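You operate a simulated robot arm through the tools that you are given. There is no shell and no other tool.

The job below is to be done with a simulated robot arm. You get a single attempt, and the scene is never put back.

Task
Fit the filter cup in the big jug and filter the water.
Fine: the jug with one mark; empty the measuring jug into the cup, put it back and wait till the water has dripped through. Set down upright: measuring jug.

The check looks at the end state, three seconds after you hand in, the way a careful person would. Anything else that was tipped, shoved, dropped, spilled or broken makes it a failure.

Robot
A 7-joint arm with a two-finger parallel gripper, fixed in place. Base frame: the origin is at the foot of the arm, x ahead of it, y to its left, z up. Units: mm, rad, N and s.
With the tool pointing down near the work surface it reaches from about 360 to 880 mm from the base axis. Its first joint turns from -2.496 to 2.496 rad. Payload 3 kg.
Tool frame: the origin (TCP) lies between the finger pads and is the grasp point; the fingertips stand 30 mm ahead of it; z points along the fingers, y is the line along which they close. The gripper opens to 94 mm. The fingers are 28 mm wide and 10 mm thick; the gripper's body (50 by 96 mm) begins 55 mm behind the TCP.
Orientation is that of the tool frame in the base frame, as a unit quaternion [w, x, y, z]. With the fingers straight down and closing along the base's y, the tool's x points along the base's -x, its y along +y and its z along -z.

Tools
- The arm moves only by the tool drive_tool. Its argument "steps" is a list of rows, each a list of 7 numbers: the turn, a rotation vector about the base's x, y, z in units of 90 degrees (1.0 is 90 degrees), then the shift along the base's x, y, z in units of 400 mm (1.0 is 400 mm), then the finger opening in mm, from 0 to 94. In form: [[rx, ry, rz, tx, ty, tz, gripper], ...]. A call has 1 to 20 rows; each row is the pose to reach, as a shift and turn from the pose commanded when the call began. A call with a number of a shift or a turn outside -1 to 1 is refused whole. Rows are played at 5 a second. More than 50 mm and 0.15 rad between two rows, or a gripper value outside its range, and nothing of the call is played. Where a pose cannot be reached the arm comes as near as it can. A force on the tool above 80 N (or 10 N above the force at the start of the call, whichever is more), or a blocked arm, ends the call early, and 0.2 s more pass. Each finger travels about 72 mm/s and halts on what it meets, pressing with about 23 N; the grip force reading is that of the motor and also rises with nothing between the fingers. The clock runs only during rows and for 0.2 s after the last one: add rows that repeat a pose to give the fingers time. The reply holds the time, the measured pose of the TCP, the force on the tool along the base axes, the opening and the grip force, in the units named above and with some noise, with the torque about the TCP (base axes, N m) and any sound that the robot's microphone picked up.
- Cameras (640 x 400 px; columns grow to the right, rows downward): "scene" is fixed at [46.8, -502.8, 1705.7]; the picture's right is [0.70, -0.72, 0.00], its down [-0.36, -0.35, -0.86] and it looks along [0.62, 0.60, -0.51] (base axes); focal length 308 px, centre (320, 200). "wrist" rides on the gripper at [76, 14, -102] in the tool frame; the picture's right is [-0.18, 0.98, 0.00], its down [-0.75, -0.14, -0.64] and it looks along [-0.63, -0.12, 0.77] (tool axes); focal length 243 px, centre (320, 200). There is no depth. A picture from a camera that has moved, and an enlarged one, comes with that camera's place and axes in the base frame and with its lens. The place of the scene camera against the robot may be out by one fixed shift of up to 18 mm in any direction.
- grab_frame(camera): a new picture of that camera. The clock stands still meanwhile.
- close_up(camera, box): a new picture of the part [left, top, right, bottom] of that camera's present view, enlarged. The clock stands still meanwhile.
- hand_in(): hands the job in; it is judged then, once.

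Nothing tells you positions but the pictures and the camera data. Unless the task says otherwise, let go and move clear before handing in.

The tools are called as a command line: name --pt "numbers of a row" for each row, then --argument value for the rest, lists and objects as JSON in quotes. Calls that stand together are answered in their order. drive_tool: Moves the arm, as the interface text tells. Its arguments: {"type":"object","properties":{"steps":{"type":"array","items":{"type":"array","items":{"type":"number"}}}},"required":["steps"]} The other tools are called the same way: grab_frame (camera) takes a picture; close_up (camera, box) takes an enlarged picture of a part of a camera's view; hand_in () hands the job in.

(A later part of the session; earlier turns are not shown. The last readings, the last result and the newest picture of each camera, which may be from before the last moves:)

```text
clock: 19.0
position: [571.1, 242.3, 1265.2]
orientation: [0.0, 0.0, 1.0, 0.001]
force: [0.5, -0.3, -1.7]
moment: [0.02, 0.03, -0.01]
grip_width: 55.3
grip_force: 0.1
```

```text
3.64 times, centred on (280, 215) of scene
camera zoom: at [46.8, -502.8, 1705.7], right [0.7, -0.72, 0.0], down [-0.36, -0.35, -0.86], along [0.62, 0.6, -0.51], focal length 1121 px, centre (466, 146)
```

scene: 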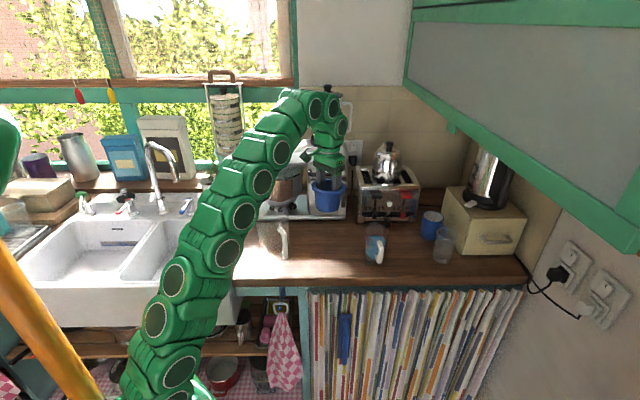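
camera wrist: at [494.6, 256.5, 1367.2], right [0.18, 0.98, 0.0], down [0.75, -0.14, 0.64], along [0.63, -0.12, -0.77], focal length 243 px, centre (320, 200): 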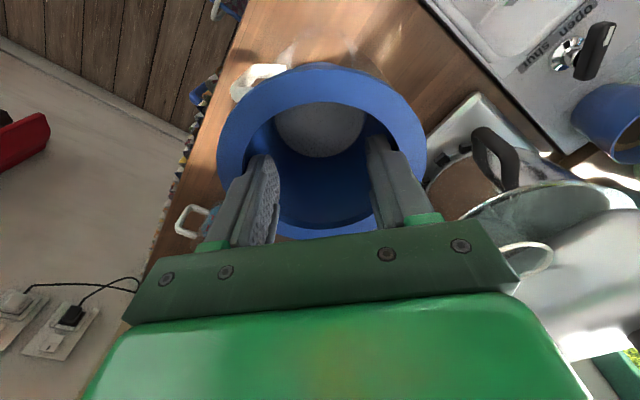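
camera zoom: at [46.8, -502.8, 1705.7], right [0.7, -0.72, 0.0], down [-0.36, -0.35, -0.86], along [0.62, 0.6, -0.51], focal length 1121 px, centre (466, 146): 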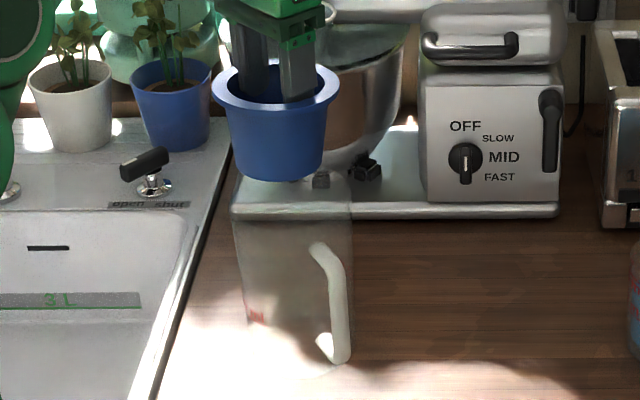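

The cup is over the jug mouth with side-to-side alignment within a few millimetres. I'll lower until the flange is about 12 mm above the rim, then check alignment closely.

drive_tool --pt "0 0 0 0 0 -0.04 85" --pt "0 0 0 0 0 -0.08 85" --pt "0 0 0 0 0 -0.12 85" --pt "0 0 0 0 0 -0.16 85" --pt "0 0 0 0 0 -0.2 85" --pt "0 0 0 0 0 -0.235 85" --pt "0 0 0 0 0 -0.25 85" --pt "0 0 0 0 0 -0.25 85"

close_up --camera "scene" --box '[244, 190, 308, 230]'

close_up --camera "wrist" --box '[200, 30, 440, 180]'

```text
clock: 20.8
position: [568.6, 242.5, 1164.8]
orientation: [0.0, -0.001, 1.0, 0.0]
force: [1.1, 0.7, -0.8]
moment: [0.01, -0.05, -0.01]
grip_width: 55.4
grip_force: 0.1
```

```text
10.00 times, centred on (276, 210) of scene
camera zoom: at [46.8, -502.8, 1705.7], right [0.7, -0.72, 0.0], down [-0.36, -0.35, -0.86], along [0.62, 0.6, -0.51], focal length 3084 px, centre (760, 100)
```

zoom: 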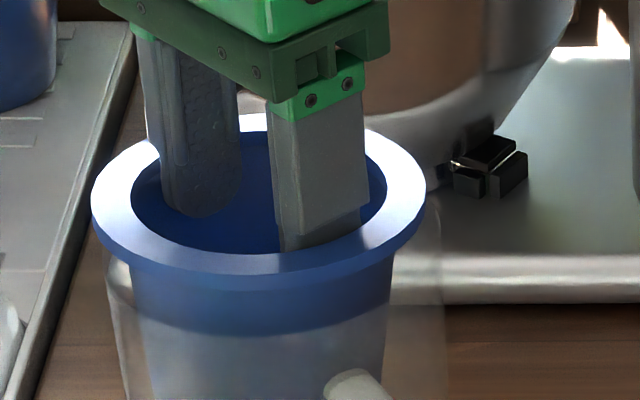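

```text
2.67 times, centred on (320, 105) of wrist
camera zoom: at [492.6, 256.2, 1268.3], right [0.18, 0.98, 0.0], down [0.75, -0.14, 0.64], along [0.63, -0.12, -0.77], focal length 647 px, centre (320, 453)
```

zoom: 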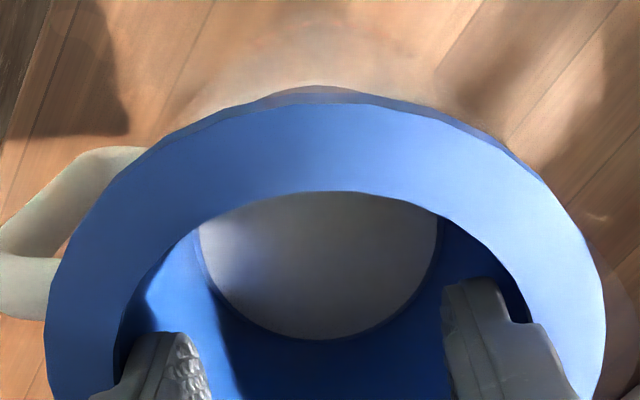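

The cup hangs just above the jug rim and appears a few millimetres off toward the scene's left. I'll zoom in on the near rim from the wrist to measure the offset in the other direction too.

close_up --camera "wrist" --box '[280, 50, 370, 90]'

close_up --camera "wrist" --box '[390, 80, 460, 180]'

close_up --camera "wrist" --box '[190, 70, 260, 170]'

close_up --camera "scene" --box '[250, 205, 300, 225]'

```text
7.11 times, centred on (325, 70) of wrist
camera zoom: at [492.6, 256.2, 1268.3], right [0.18, 0.98, 0.0], down [0.75, -0.14, 0.64], along [0.63, -0.12, -0.77], focal length 1725 px, centre (284, 1124)
```

zoom: 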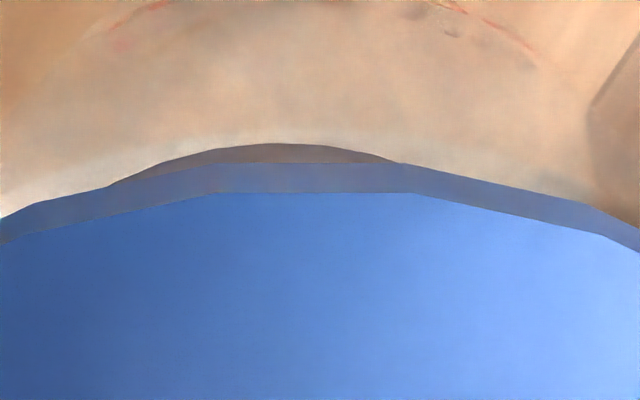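

```text
4.00 times, centred on (425, 130) of wrist
camera zoom: at [492.6, 256.2, 1268.3], right [0.18, 0.98, 0.0], down [0.75, -0.14, 0.64], along [0.63, -0.12, -0.77], focal length 970 px, centre (-100, 480)
```

zoom: 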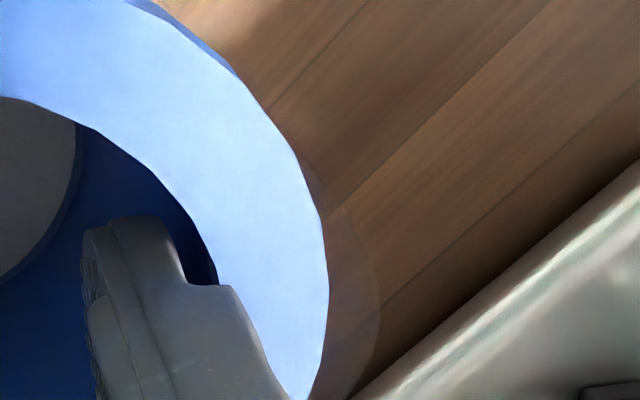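

```text
4.00 times, centred on (225, 120) of wrist
camera zoom: at [492.6, 256.2, 1268.3], right [0.18, 0.98, 0.0], down [0.75, -0.14, 0.64], along [0.63, -0.12, -0.77], focal length 970 px, centre (700, 520)
```

zoom: 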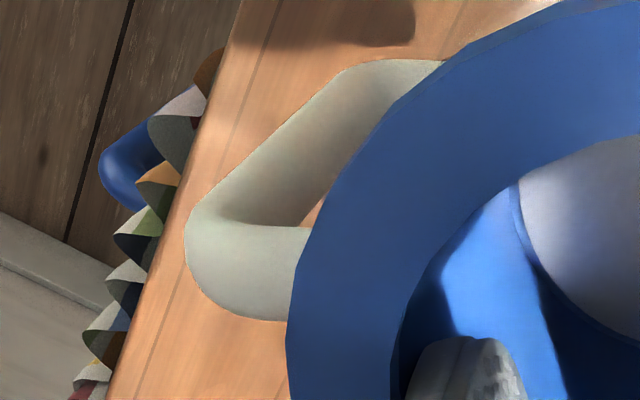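

```text
12.80 times, centred on (275, 215) of scene
camera zoom: at [46.8, -502.8, 1705.7], right [0.7, -0.72, 0.0], down [-0.36, -0.35, -0.86], along [0.62, 0.6, -0.51], focal length 3947 px, centre (896, 8)
```

zoom: 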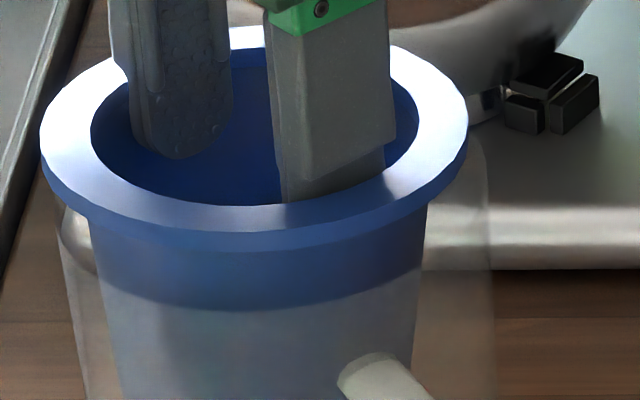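

From the wrist the offset looks like about (+2, +1) mm, but the scene view suggests the cup should shift about 4 mm to the picture's right. I'll zoom in on both rim edges in the scene to settle this.

close_up --camera "scene" --box '[252, 208, 268, 218]'

close_up --camera "scene" --box '[278, 206, 294, 216]'

close_up --camera "scene" --box '[262, 208, 282, 220]'

```text
16.00 times, centred on (260, 213) of scene
camera zoom: at [46.8, -502.8, 1705.7], right [0.7, -0.72, 0.0], down [-0.36, -0.35, -0.86], along [0.62, 0.6, -0.51], focal length 4934 px, centre (1280, -8)
```

zoom: 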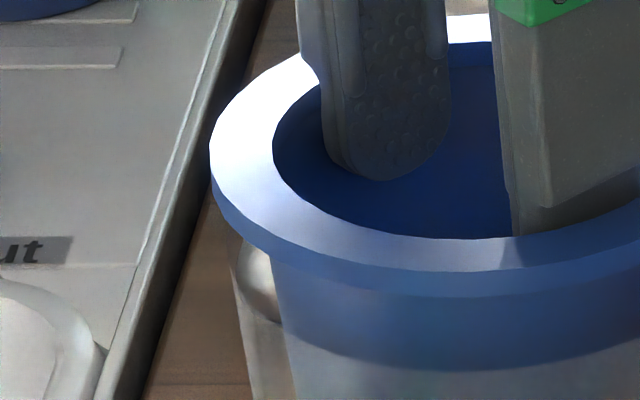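

```text
16.00 times, centred on (286, 211) of scene
camera zoom: at [46.8, -502.8, 1705.7], right [0.7, -0.72, 0.0], down [-0.36, -0.35, -0.86], along [0.62, 0.6, -0.51], focal length 4934 px, centre (864, 24)
```

zoom: 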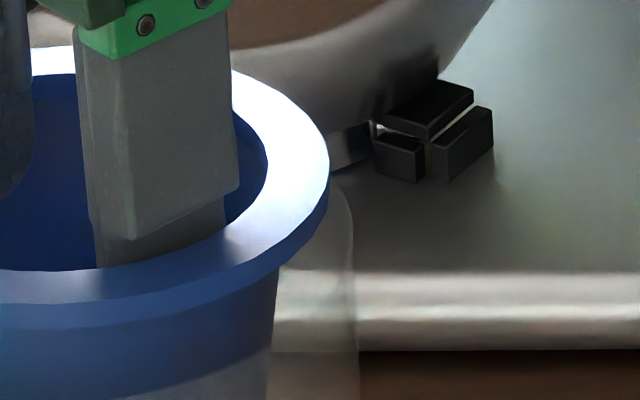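

```text
16.00 times, centred on (272, 214) of scene
camera zoom: at [46.8, -502.8, 1705.7], right [0.7, -0.72, 0.0], down [-0.36, -0.35, -0.86], along [0.62, 0.6, -0.51], focal length 4934 px, centre (1088, -24)
```

zoom: 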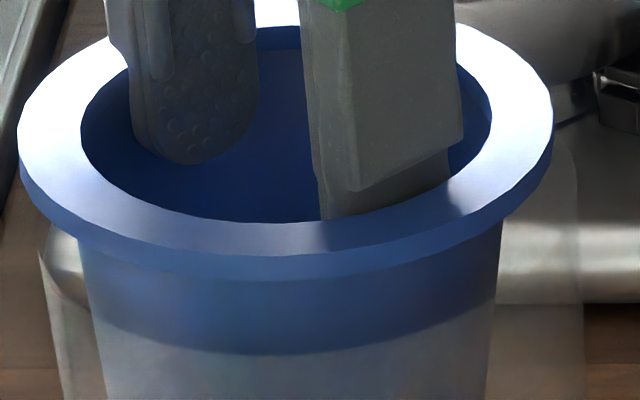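

Combining both views, the cup needs to shift about +3 mm in x with almost no change in y. I'll apply that, lower a little more and re-check.

drive_tool --pt "0 0 0 0.0073 -0.001 0 85" --pt "0 0 0 0.0073 -0.001 -0.008 85" --pt "0 0 0 0.0073 -0.001 -0.015 85" --pt "0 0 0 0.0073 -0.001 -0.015 85"

close_up --camera "scene" --box '[262, 208, 282, 220]'

close_up --camera "wrist" --box '[280, 50, 370, 90]'

close_up --camera "wrist" --box '[390, 80, 460, 180]'

```text
clock: 21.8
position: [572.6, 242.1, 1160.9]
orientation: [0.0, -0.001, 1.0, 0.0]
force: [-0.2, 0.5, -0.3]
moment: [-0.01, 0.01, -0.03]
grip_width: 55.6
grip_force: 0.1
```

```text
16.00 times, centred on (272, 214) of scene
camera zoom: at [46.8, -502.8, 1705.7], right [0.7, -0.72, 0.0], down [-0.36, -0.35, -0.86], along [0.62, 0.6, -0.51], focal length 4934 px, centre (1088, -24)
```

zoom: 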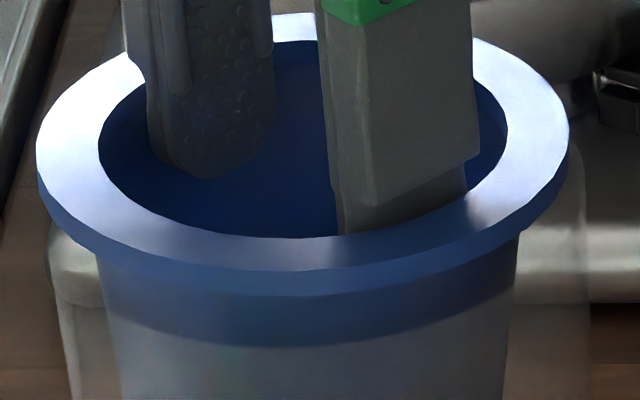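

```text
7.11 times, centred on (325, 70) of wrist
camera zoom: at [496.3, 255.8, 1263.1], right [0.18, 0.98, 0.0], down [0.75, -0.14, 0.64], along [0.63, -0.12, -0.77], focal length 1725 px, centre (284, 1124)
```

zoom: 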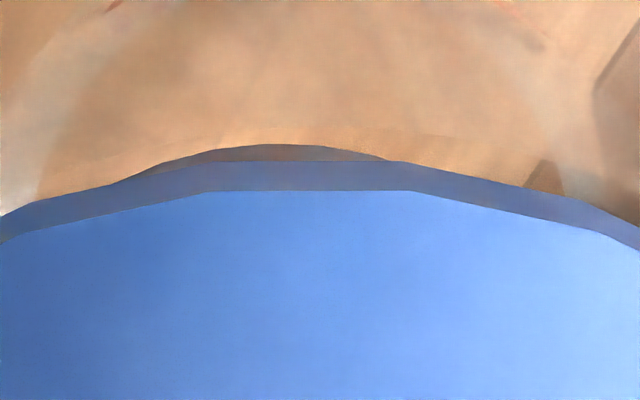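

```text
4.00 times, centred on (425, 130) of wrist
camera zoom: at [496.3, 255.8, 1263.1], right [0.18, 0.98, 0.0], down [0.75, -0.14, 0.64], along [0.63, -0.12, -0.77], focal length 970 px, centre (-100, 480)
```

zoom: 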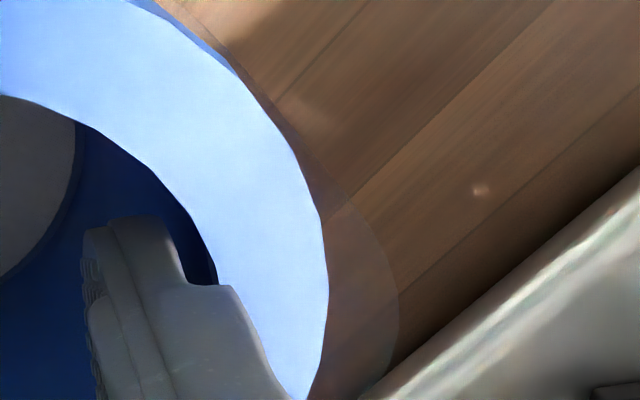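

The jug may have shifted a couple of millimetres along with the cup, so I'll compare with the first close-up of the jug to see if they are touching.

close_up --camera "scene" --box '[230, 200, 350, 275]'

close_up --camera "scene" --box '[278, 203, 294, 213]'

close_up --camera "scene" --box '[240, 230, 300, 268]'

```text
5.33 times, centred on (290, 238) of scene
camera zoom: at [46.8, -502.8, 1705.7], right [0.7, -0.72, 0.0], down [-0.36, -0.35, -0.86], along [0.62, 0.6, -0.51], focal length 1645 px, centre (480, 0)
```

zoom: 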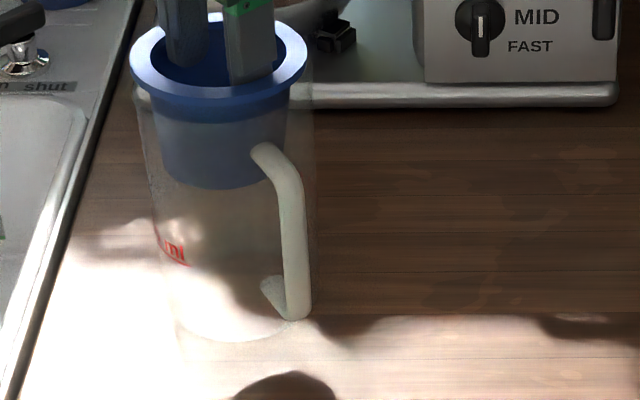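

```text
16.00 times, centred on (286, 208) of scene
camera zoom: at [46.8, -502.8, 1705.7], right [0.7, -0.72, 0.0], down [-0.36, -0.35, -0.86], along [0.62, 0.6, -0.51], focal length 4934 px, centre (864, 72)
```

zoom: 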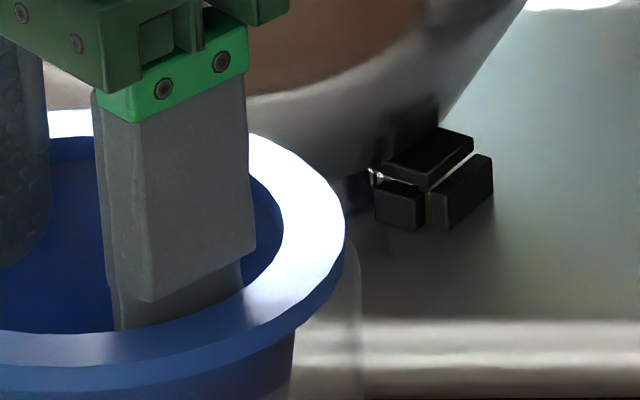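

```text
10.53 times, centred on (270, 249) of scene
camera zoom: at [46.8, -502.8, 1705.7], right [0.7, -0.72, 0.0], down [-0.36, -0.35, -0.86], along [0.62, 0.6, -0.51], focal length 3246 px, centre (846, -316)
```

zoom: 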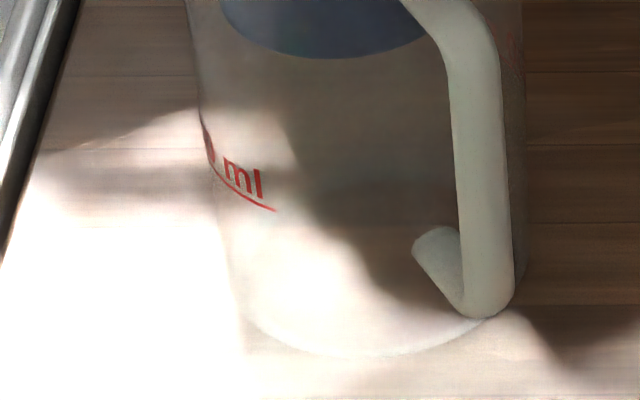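

close_up --camera "scene" --box '[244, 190, 308, 230]'

close_up --camera "scene" --box '[250, 205, 300, 225]'

close_up --camera "wrist" --box '[190, 70, 260, 170]'

```text
10.00 times, centred on (276, 210) of scene
camera zoom: at [46.8, -502.8, 1705.7], right [0.7, -0.72, 0.0], down [-0.36, -0.35, -0.86], along [0.62, 0.6, -0.51], focal length 3084 px, centre (760, 100)
```

zoom: 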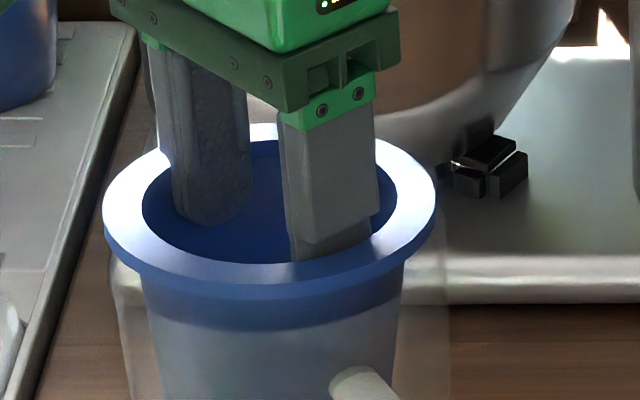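

```text
12.80 times, centred on (275, 215) of scene
camera zoom: at [46.8, -502.8, 1705.7], right [0.7, -0.72, 0.0], down [-0.36, -0.35, -0.86], along [0.62, 0.6, -0.51], focal length 3947 px, centre (896, 8)
```

zoom: 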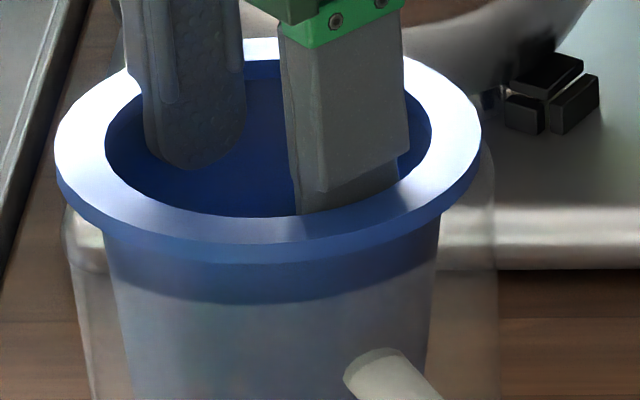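

```text
4.00 times, centred on (225, 120) of wrist
camera zoom: at [496.3, 255.8, 1263.1], right [0.18, 0.98, 0.0], down [0.75, -0.14, 0.64], along [0.63, -0.12, -0.77], focal length 970 px, centre (700, 520)
```

zoom: 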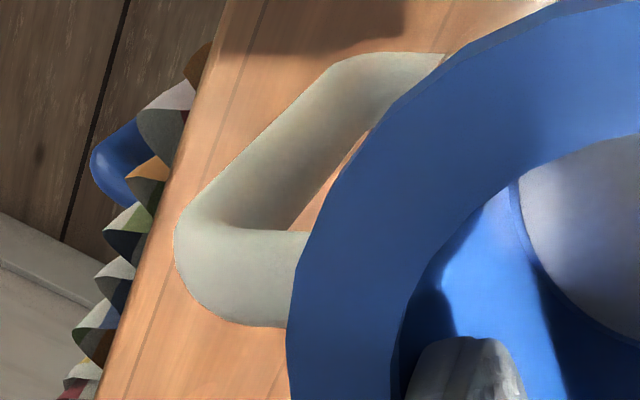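

Comparing handle positions, the jug seems to have followed the cup by about 2 mm, so the fit between them may be snug. I'll move +1.5 mm in x at this height and watch whether the jug follows.

drive_tool --pt "0 0 0 0.002 0 0 85" --pt "0 0 0 0.004 0 0 85" --pt "0 0 0 0.004 0 0 85"

close_up --camera "scene" --box '[250, 205, 300, 225]'

close_up --camera "scene" --box '[230, 200, 350, 275]'

```text
clock: 22.6
position: [574.8, 243.6, 1157.8]
orientation: [0.0, 0.0, 1.0, 0.0]
force: [-0.3, -0.2, -2.3]
moment: [-0.03, -0.01, 0.03]
grip_width: 55.8
grip_force: 0.0
```

```text
12.80 times, centred on (275, 215) of scene
camera zoom: at [46.8, -502.8, 1705.7], right [0.7, -0.72, 0.0], down [-0.36, -0.35, -0.86], along [0.62, 0.6, -0.51], focal length 3947 px, centre (896, 8)
```

zoom: 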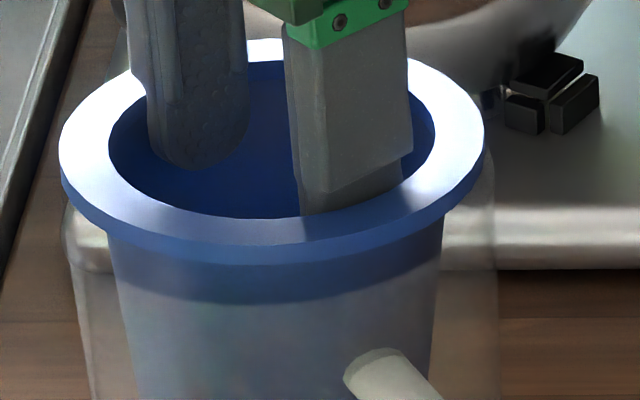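

```text
5.33 times, centred on (290, 238) of scene
camera zoom: at [46.8, -502.8, 1705.7], right [0.7, -0.72, 0.0], down [-0.36, -0.35, -0.86], along [0.62, 0.6, -0.51], focal length 1645 px, centre (480, 0)
```

zoom: 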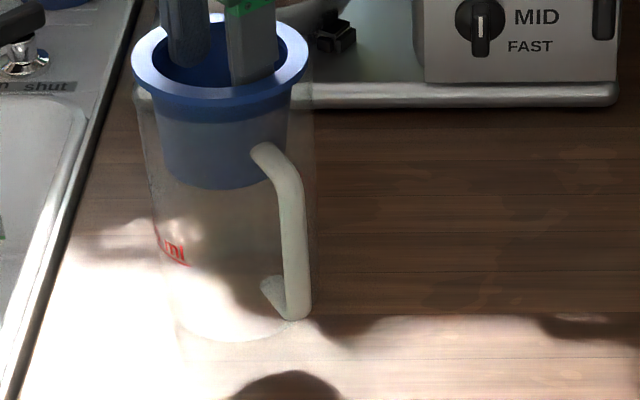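

The jug stayed put this time and the cup is now within about 1 mm of centred. I'll lower in small steps.

drive_tool --pt "0 0 0 0 0 -0.005 85" --pt "0 0 0 0 0 -0.01 85" --pt "0 0 0 0 0 -0.015 85" --pt "0 0 0 0 0 -0.018 85" --pt "0 0 0 0 0 -0.018 85"

close_up --camera "scene" --box '[250, 205, 300, 225]'

close_up --camera "wrist" --box '[280, 50, 370, 90]'

```text
clock: 23.8
position: [573.7, 243.6, 1151.6]
orientation: [0.0, -0.001, 1.0, 0.0]
force: [2.9, 1.5, 5.4]
moment: [0.25, -0.37, -0.06]
grip_width: 55.9
grip_force: 0.1
```

```text
12.80 times, centred on (275, 215) of scene
camera zoom: at [46.8, -502.8, 1705.7], right [0.7, -0.72, 0.0], down [-0.36, -0.35, -0.86], along [0.62, 0.6, -0.51], focal length 3947 px, centre (896, 8)
```

zoom: 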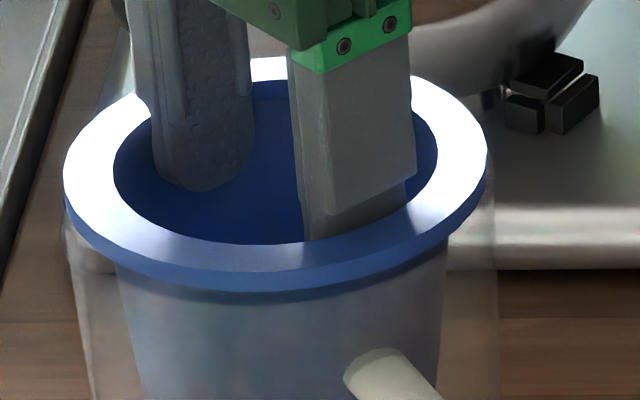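

```text
7.11 times, centred on (325, 70) of wrist
camera zoom: at [498.7, 256.4, 1254.5], right [0.18, 0.98, 0.0], down [0.75, -0.14, 0.64], along [0.63, -0.12, -0.77], focal length 1725 px, centre (284, 1124)
```

zoom: 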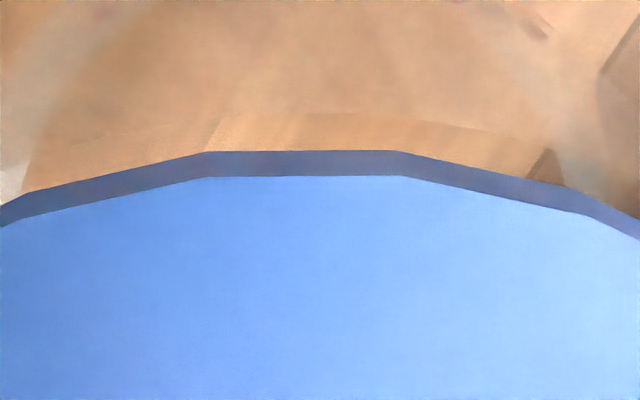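

I now read about 5 N of contact, but the flange still looks a few millimetres above the near rim and the cup has tilted slightly in the fingers. I'll look all around before going further.

grab_frame --camera "wrist"

close_up --camera "wrist" --box '[380, 60, 520, 240]'

close_up --camera "scene" --box '[230, 150, 330, 230]'

close_up --camera "scene" --box '[262, 208, 282, 220]'

```text
taken
camera wrist: at [498.7, 256.4, 1254.5], right [0.18, 0.98, 0.0], down [0.75, -0.14, 0.64], along [0.63, -0.12, -0.77], focal length 243 px, centre (320, 200)
```

wrist: 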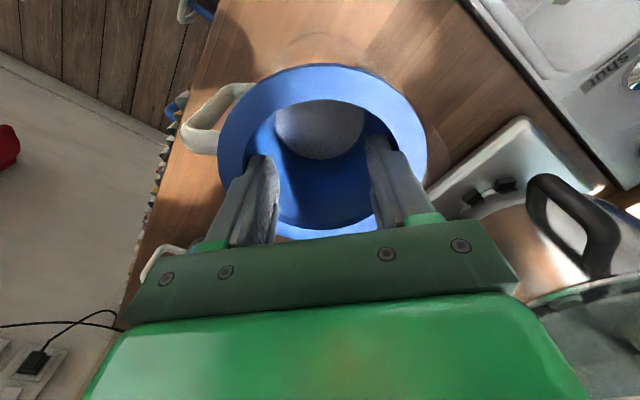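

```text
2.22 times, centred on (450, 150) of wrist
camera zoom: at [498.7, 256.4, 1254.5], right [0.18, 0.98, 0.0], down [0.75, -0.14, 0.64], along [0.63, -0.12, -0.77], focal length 539 px, centre (31, 311)
```

zoom: 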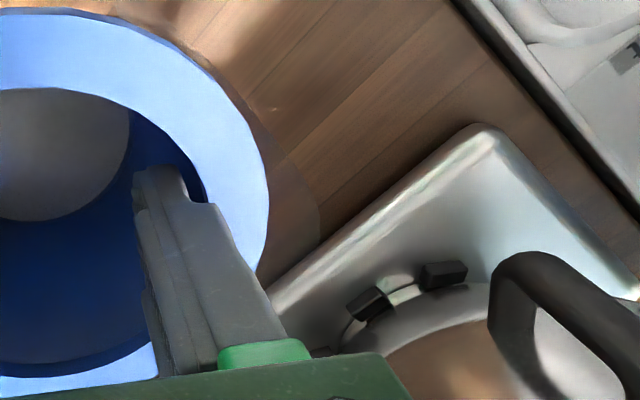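

```text
5.00 times, centred on (280, 190) of scene
camera zoom: at [46.8, -502.8, 1705.7], right [0.7, -0.72, 0.0], down [-0.36, -0.35, -0.86], along [0.62, 0.6, -0.51], focal length 1542 px, centre (520, 250)
```

zoom: 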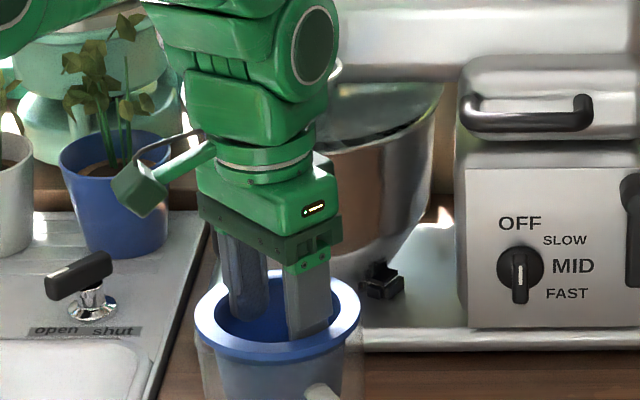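

```text
16.00 times, centred on (272, 214) of scene
camera zoom: at [46.8, -502.8, 1705.7], right [0.7, -0.72, 0.0], down [-0.36, -0.35, -0.86], along [0.62, 0.6, -0.51], focal length 4934 px, centre (1088, -24)
```

zoom: 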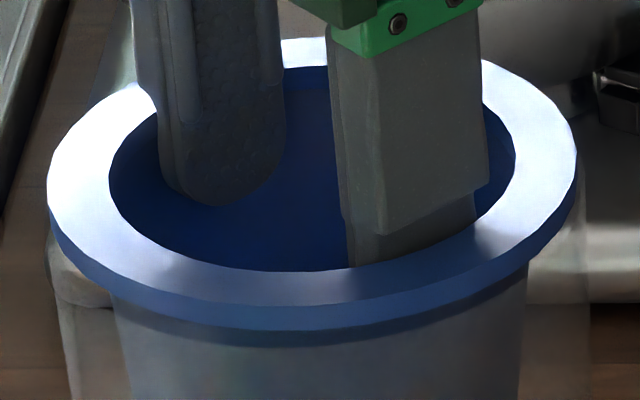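

The gripper is clear of the mixer and the jug hasn't moved. The flange is nearly seated, with the far side touching first, so I'll lower another 2 mm and compare.

drive_tool --pt "0 0 0 0 0 -0.0025 85" --pt "0 0 0 0 0 -0.005 85" --pt "0 0 0 0 0 -0.005 85"

close_up --camera "scene" --box '[250, 205, 300, 225]'

close_up --camera "wrist" --box '[200, 40, 450, 220]'

```text
clock: 24.6
position: [574.0, 242.4, 1149.9]
orientation: [0.0, -0.001, 1.0, 0.0]
force: [1.4, 0.9, 3.9]
moment: [0.31, -0.05, -0.08]
grip_width: 55.9
grip_force: 0.0
```

```text
12.80 times, centred on (275, 215) of scene
camera zoom: at [46.8, -502.8, 1705.7], right [0.7, -0.72, 0.0], down [-0.36, -0.35, -0.86], along [0.62, 0.6, -0.51], focal length 3947 px, centre (896, 8)
```

zoom: 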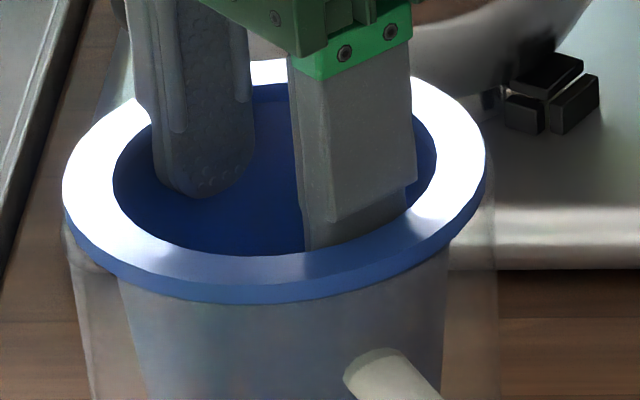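

```text
2.22 times, centred on (325, 130) of wrist
camera zoom: at [498.4, 256.1, 1252.8], right [0.18, 0.98, 0.0], down [0.75, -0.14, 0.64], along [0.63, -0.12, -0.77], focal length 539 px, centre (309, 356)
```

zoom: 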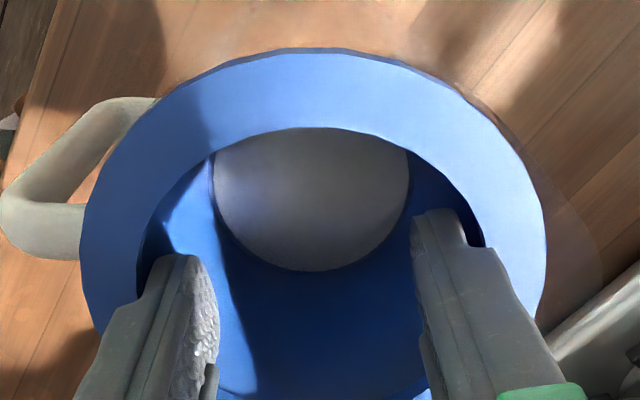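

The near side of the flange has now come down onto the rim. I'll look closely at both sides for level and centring before releasing.

close_up --camera "scene" --box '[252, 208, 268, 218]'

close_up --camera "scene" --box '[278, 206, 294, 216]'

close_up --camera "scene" --box '[262, 208, 282, 220]'

close_up --camera "wrist" --box '[390, 80, 460, 180]'

```text
16.00 times, centred on (260, 213) of scene
camera zoom: at [46.8, -502.8, 1705.7], right [0.7, -0.72, 0.0], down [-0.36, -0.35, -0.86], along [0.62, 0.6, -0.51], focal length 4934 px, centre (1280, -8)
```

zoom: 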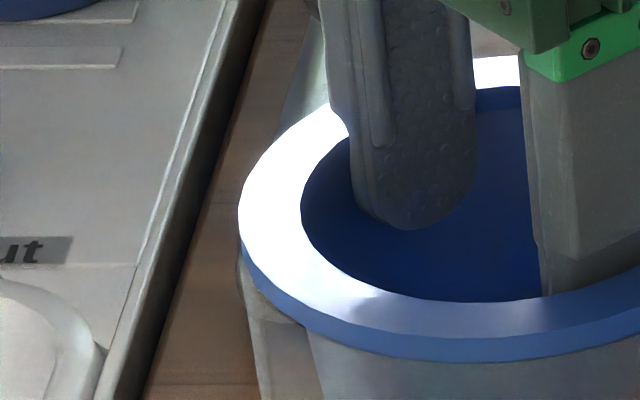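

```text
16.00 times, centred on (286, 211) of scene
camera zoom: at [46.8, -502.8, 1705.7], right [0.7, -0.72, 0.0], down [-0.36, -0.35, -0.86], along [0.62, 0.6, -0.51], focal length 4934 px, centre (864, 24)
```

zoom: 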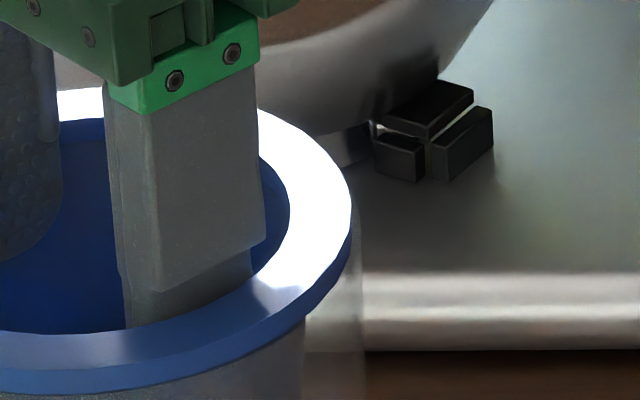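

```text
16.00 times, centred on (272, 214) of scene
camera zoom: at [46.8, -502.8, 1705.7], right [0.7, -0.72, 0.0], down [-0.36, -0.35, -0.86], along [0.62, 0.6, -0.51], focal length 4934 px, centre (1088, -24)
```

zoom: 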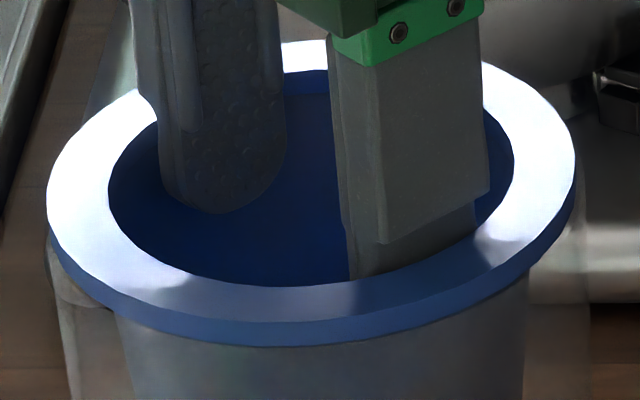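

```text
4.00 times, centred on (425, 130) of wrist
camera zoom: at [498.4, 256.1, 1252.8], right [0.18, 0.98, 0.0], down [0.75, -0.14, 0.64], along [0.63, -0.12, -0.77], focal length 970 px, centre (-100, 480)
```

zoom: 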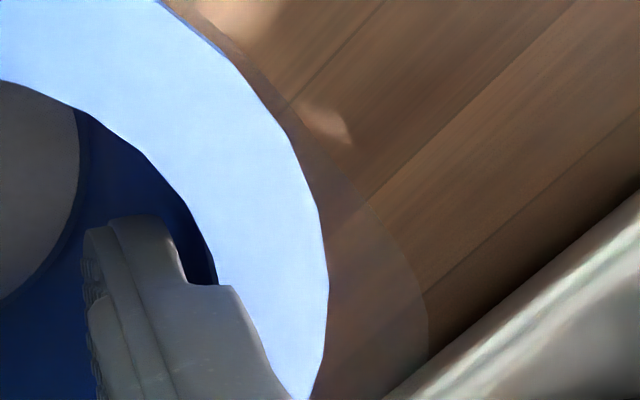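

The flange sits on the rim all round, centred to about 1 mm and nearly level. I'll release by closing the fingers inward, then look.

drive_tool --pt "0 0 0 0 0 0 52" --pt "0 0 0 0 0 0 46" --pt "0 0 0 0 0 0 40" --pt "0 0 0 0 0 0 34" --pt "0 0 0 0 0 0 34"

close_up --camera "scene" --box '[250, 205, 300, 225]'

close_up --camera "wrist" --box '[200, 40, 450, 220]'

```text
clock: 25.8
position: [574.4, 242.2, 1149.7]
orientation: [0.0, -0.001, 1.0, 0.0]
force: [-0.4, 0.2, 0.0]
moment: [0.02, 0.04, -0.02]
grip_width: 34.0
grip_force: 0.1
```

```text
12.80 times, centred on (275, 215) of scene
camera zoom: at [46.8, -502.8, 1705.7], right [0.7, -0.72, 0.0], down [-0.36, -0.35, -0.86], along [0.62, 0.6, -0.51], focal length 3947 px, centre (896, 8)
```

zoom: 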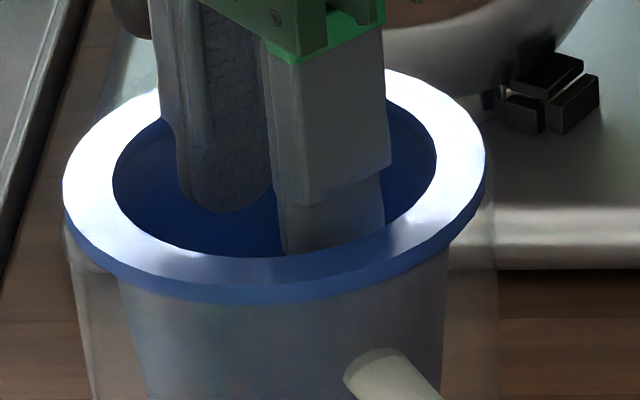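

```text
2.22 times, centred on (325, 130) of wrist
camera zoom: at [498.4, 256.0, 1252.8], right [0.18, 0.98, 0.0], down [0.75, -0.14, 0.64], along [0.63, -0.12, -0.77], focal length 539 px, centre (309, 356)
```

zoom: 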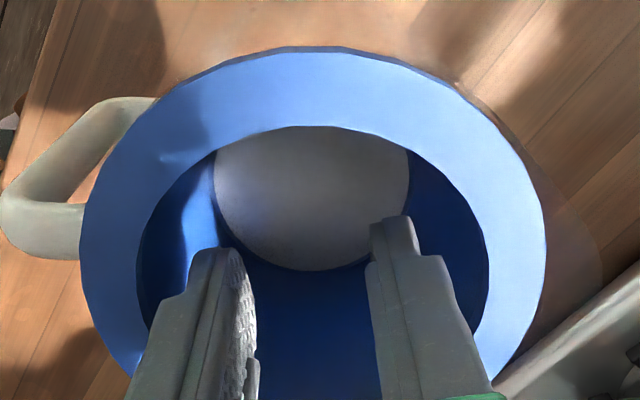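

The cup stayed exactly where it was on release. I'll retreat straight up and inspect.

drive_tool --pt "0 0 0 0 0 0.05 34" --pt "0 0 0 0 0 0.12 34" --pt "0 0 0 0 0 0.2 34" --pt "0 0 0 0 0 0.3 34" --pt "0 0 0 0 0 0.38 60" --pt "0 0 0 0 0 0.38 94"

close_up --camera "scene" --box '[230, 190, 330, 270]'

grab_frame --camera "wrist"

```text
clock: 27.2
position: [576.8, 244.5, 1300.1]
orientation: [0.001, -0.001, 1.0, 0.0]
force: [0.0, -0.3, -0.9]
moment: [0.0, 0.0, -0.01]
grip_width: 94.2
grip_force: 0.1
```

```text
5.00 times, centred on (280, 230) of scene
camera zoom: at [46.8, -502.8, 1705.7], right [0.7, -0.72, 0.0], down [-0.36, -0.35, -0.86], along [0.62, 0.6, -0.51], focal length 1542 px, centre (520, 50)
```

zoom: 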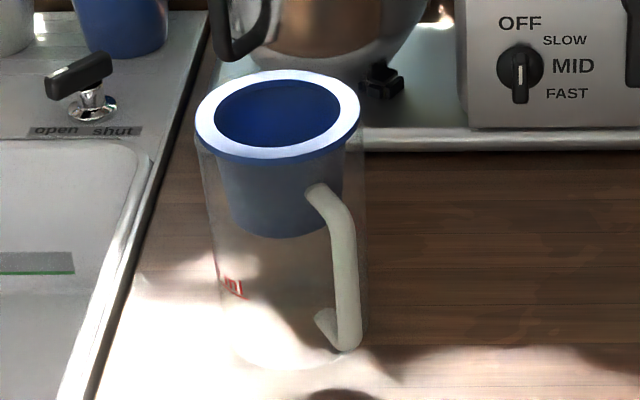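

```text
taken
camera wrist: at [500.4, 258.2, 1403.4], right [0.18, 0.98, 0.0], down [0.75, -0.14, 0.64], along [0.63, -0.12, -0.77], focal length 243 px, centre (320, 200)
```

wrist: 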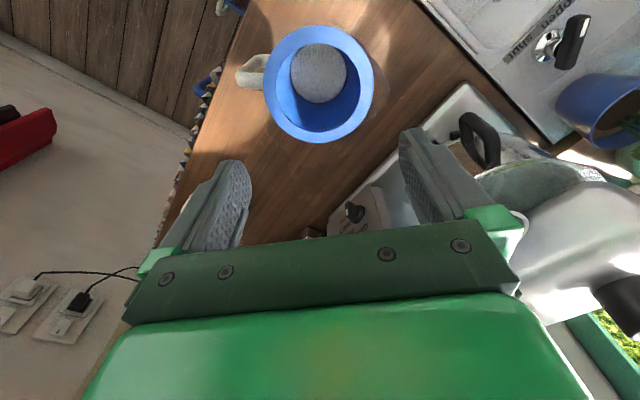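

The filter cup sits level in the jug. Next I'll move over to the measuring jug to measure its position and handle.

drive_tool --pt "0 0 0 0.05 -0.075 0 94" --pt "0 0 0 0.1 -0.15 0 94" --pt "0 0 0 0.16 -0.24 -0.02 94" --pt "0 0 0 0.22 -0.33 -0.05 94" --pt "0 0 0 0.28 -0.42 -0.1 94" --pt "0 0 0 0.34 -0.51 -0.15 94" --pt "0 0 0 0.4 -0.6 -0.2 94" --pt "0 0 0 0.45 -0.68 -0.25 94" --pt "0 0 0 0.45 -0.68 -0.25 94"

grab_frame --camera "wrist"

close_up --camera "wrist" --box '[230, 60, 430, 200]'

```text
clock: 29.2
position: [753.9, -27.0, 1200.7]
orientation: [0.0, -0.001, 1.0, 0.0]
force: [-0.7, -0.7, -0.2]
moment: [0.0, -0.02, 0.01]
grip_width: 94.0
grip_force: 0.1
```

```text
taken
camera wrist: at [676.8, -14.0, 1303.0], right [0.18, 0.98, 0.0], down [0.75, -0.14, 0.64], along [0.63, -0.12, -0.77], focal length 243 px, centre (320, 200)
```

wrist: 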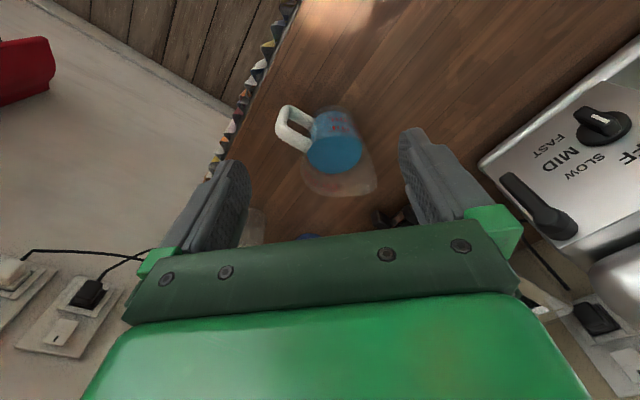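

```text
2.86 times, centred on (330, 130) of wrist
camera zoom: at [676.8, -14.0, 1303.0], right [0.18, 0.98, 0.0], down [0.75, -0.14, 0.64], along [0.63, -0.12, -0.77], focal length 693 px, centre (291, 400)
```

zoom: 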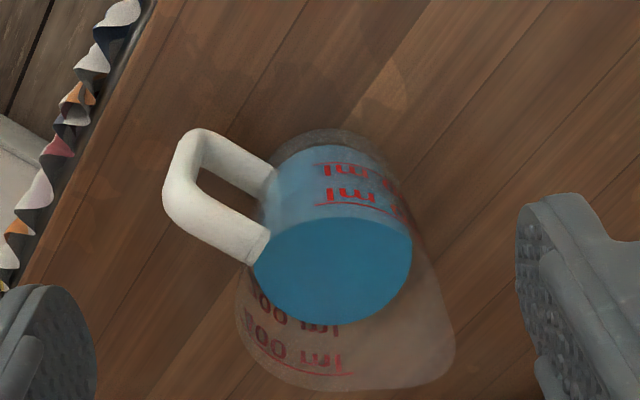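

The measuring jug is near (831, -30). Its handle points toward (-x, -y), roughly direction (-0.55, -0.83), with the spout opposite. I'll take a second, more overhead view to triangulate it.

drive_tool --pt "0 0 0 0.08 -0.01 0 94" --pt "0 0 0 0.155 -0.02 0 94" --pt "0 0 0 0.155 -0.02 0 94" --pt "0 0 0 0.155 -0.02 0 94"

grab_frame --camera "wrist"

close_up --camera "wrist" --box '[230, 10, 430, 150]'

```text
clock: 30.2
position: [780.5, -33.0, 1183.7]
orientation: [-0.001, 0.001, 1.0, 0.0]
force: [0.2, 0.5, -0.5]
moment: [-0.01, 0.03, -0.01]
grip_width: 94.0
grip_force: 0.1
out of reach, approached as far as the arm can: row 1, 2, 3, 4
```

```text
taken
camera wrist: at [703.1, -17.9, 1287.1], right [0.18, 0.98, 0.0], down [0.75, -0.14, 0.64], along [0.63, -0.12, -0.77], focal length 243 px, centre (320, 200)
```

wrist: 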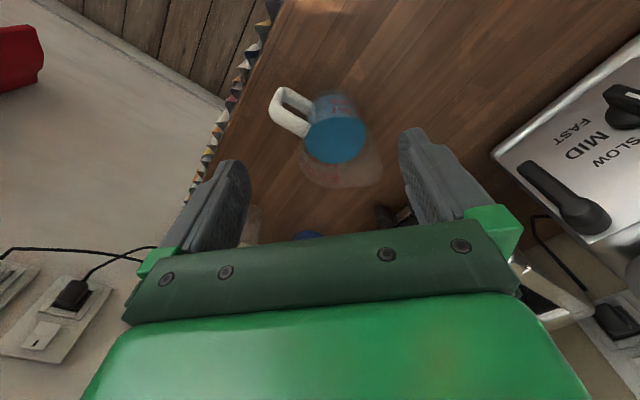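

```text
2.86 times, centred on (330, 80) of wrist
camera zoom: at [703.1, -17.9, 1287.1], right [0.18, 0.98, 0.0], down [0.75, -0.14, 0.64], along [0.63, -0.12, -0.77], focal length 693 px, centre (291, 543)
```

zoom: 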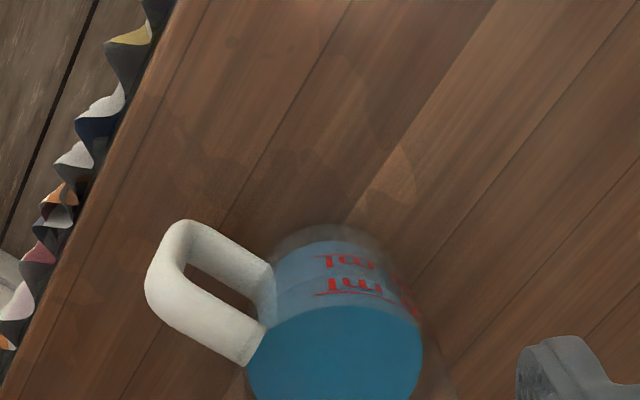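

close_up --camera "wrist" --box '[250, 70, 410, 200]'

close_up --camera "scene" --box '[355, 218, 400, 268]'

```text
3.08 times, centred on (330, 135) of wrist
camera zoom: at [703.1, -17.9, 1287.1], right [0.18, 0.98, 0.0], down [0.75, -0.14, 0.64], along [0.63, -0.12, -0.77], focal length 746 px, centre (289, 400)
```

zoom: 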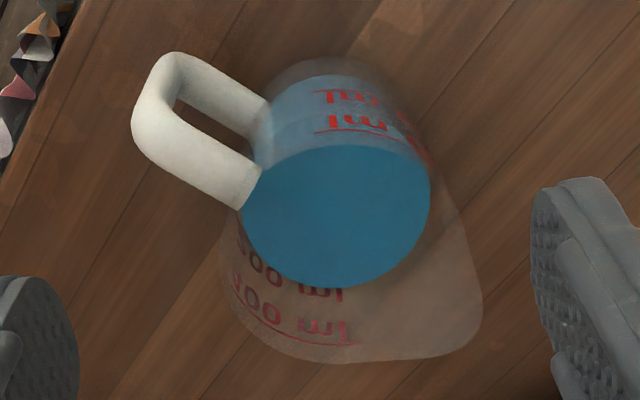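

```text
8.00 times, centred on (378, 243) of scene
camera zoom: at [46.8, -502.8, 1705.7], right [0.7, -0.72, 0.0], down [-0.36, -0.35, -0.86], along [0.62, 0.6, -0.51], focal length 2467 px, centre (-140, -144)
```

zoom: 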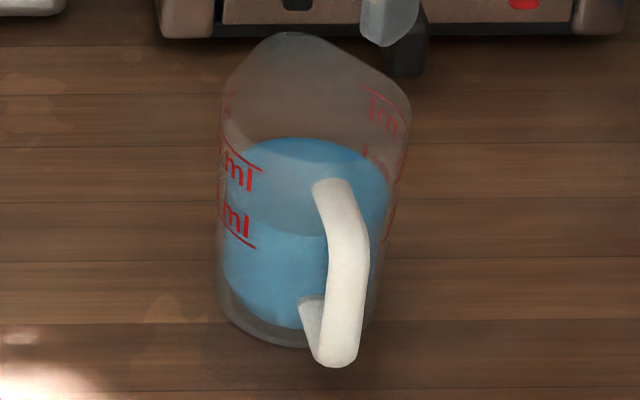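

The measuring jug's handle bar is vertical at about (777, -74), z≈998–1066, and its spout tip is at about (863, 21, 1065). So it pours along roughly (0.62, 0.79). I'll back off to a standoff and begin turning the tool so it can take the handle horizontally.

drive_tool --pt "0 0 -0.075 -0.016 -0.028 0 94" --pt "0 0 -0.15 -0.032 -0.057 0 94" --pt "0 0 -0.225 -0.048 -0.085 0 94" --pt "0 0 -0.3 -0.064 -0.113 0 94" --pt "0 0 -0.375 -0.08 -0.142 0 94" --pt "0 0 -0.45 -0.096 -0.17 -0.01 94" --pt "0 0 -0.525 -0.112 -0.198 -0.02 94" --pt "0 0 -0.6 -0.128 -0.227 -0.03 94" --pt "0 0 -0.675 -0.144 -0.255 -0.04 94" --pt "0 0 -0.75 -0.16 -0.283 -0.05 94" --pt "0 0 -0.825 -0.176 -0.312 -0.06 94" --pt "0 0 -0.9 -0.1925 -0.34 -0.07 94" --pt "0 0 -0.9 -0.1925 -0.34 -0.07 94"

grab_frame --camera "wrist"

grab_frame --camera "scene"

```text
clock: 33.0
position: [703.2, -171.0, 1155.3]
orientation: [0.0, 0.65, 0.76, 0.0]
force: [-1.0, 0.1, -0.6]
moment: [0.03, -0.02, 0.01]
grip_width: 94.2
grip_force: 0.1
```

```text
taken
camera wrist: at [704.5, -94.1, 1257.8], right [1.0, -0.03, 0.0], down [-0.02, -0.77, 0.64], along [-0.02, -0.64, -0.77], focal length 243 px, centre (320, 200)
```

wrist: 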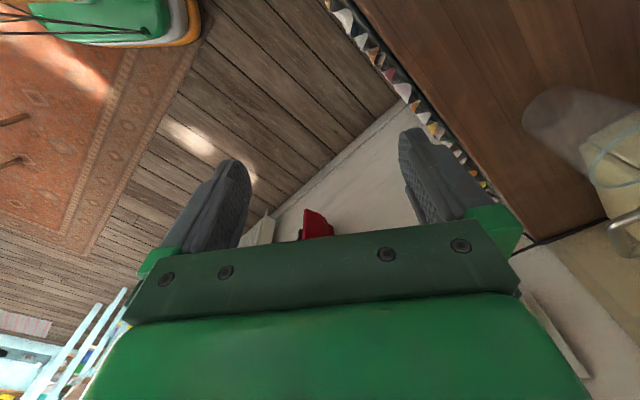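

```text
taken
```

scene: 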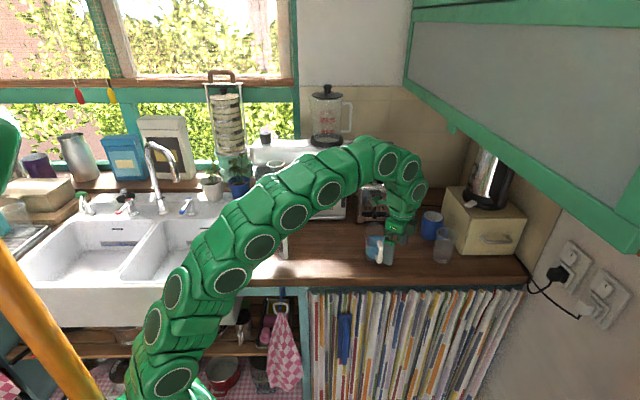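

The yaw turn works. I'll finish the yaw so the tool's x axis points along the pour direction.

drive_tool --pt "0 0 -0.087 0 0 0 94" --pt "0 0 -0.174 0 0 0 94" --pt "0 0 -0.261 0 0 0 94" --pt "0 0 -0.348 0 0 0 94" --pt "0 0 -0.435 0 0 0 94" --pt "0 0 -0.522 0 0 0 94" --pt "0 0 -0.522 0 0 0 94"

```text
clock: 34.6
position: [702.3, -170.2, 1154.4]
orientation: [0.0, 0.899, 0.438, 0.001]
force: [-0.8, 0.1, -0.7]
moment: [-0.02, 0.04, 0.0]
grip_width: 94.0
grip_force: 0.0
```

Yaw is right. Now I'll tilt the tool to nearly horizontal, 10° nose-down, pointing along the pour direction at a safe height.

drive_tool --pt "0.0637 -0.0498 0 0 0 0 94" --pt "0.1273 -0.0995 0 0 0 0 94" --pt "0.191 -0.1493 0 0 0 0 94" --pt "0.2547 -0.199 0 0 0 0 94" --pt "0.3184 -0.2488 0 0 0 0 94" --pt "0.382 -0.2985 0 0 0 0 94" --pt "0.4457 -0.3483 0 0 0 0 94" --pt "0.5094 -0.398 0 0 0 0 94" --pt "0.5731 -0.4478 0 0 0 0 94" --pt "0.6367 -0.4975 0 0 0 0 94" --pt "0.7004 -0.5473 0 0 0 0 94" --pt "0.7004 -0.5473 0 0 0 0 94"

grab_frame --camera "wrist"

grab_frame --camera "scene"

```text
clock: 37.2
position: [702.6, -168.2, 1154.3]
orientation: [-0.283, 0.687, 0.337, 0.578]
force: [-0.2, 0.2, -1.2]
moment: [0.01, -0.04, 0.01]
grip_width: 93.8
grip_force: 0.1
```

```text
taken
camera wrist: at [659.1, -247.4, 1248.1], right [0.76, -0.63, -0.18], down [-0.58, -0.51, -0.63], along [0.31, 0.58, -0.75], focal length 243 px, centre (320, 200)
```

wrist: 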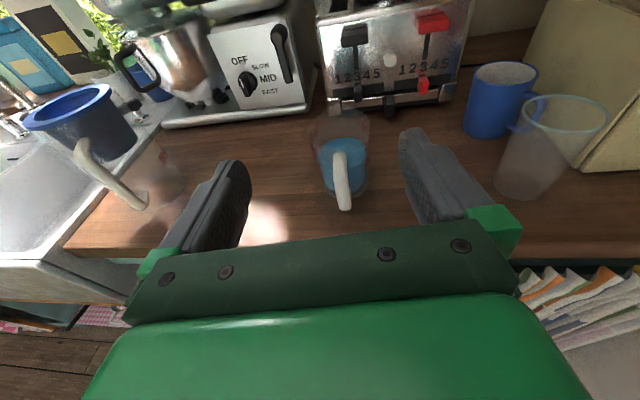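

```text
taken
```

scene: 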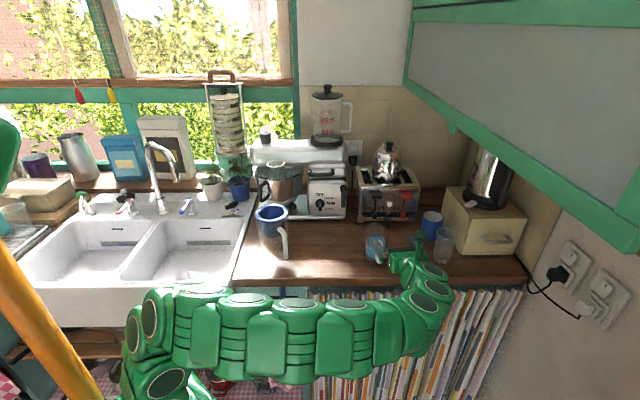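

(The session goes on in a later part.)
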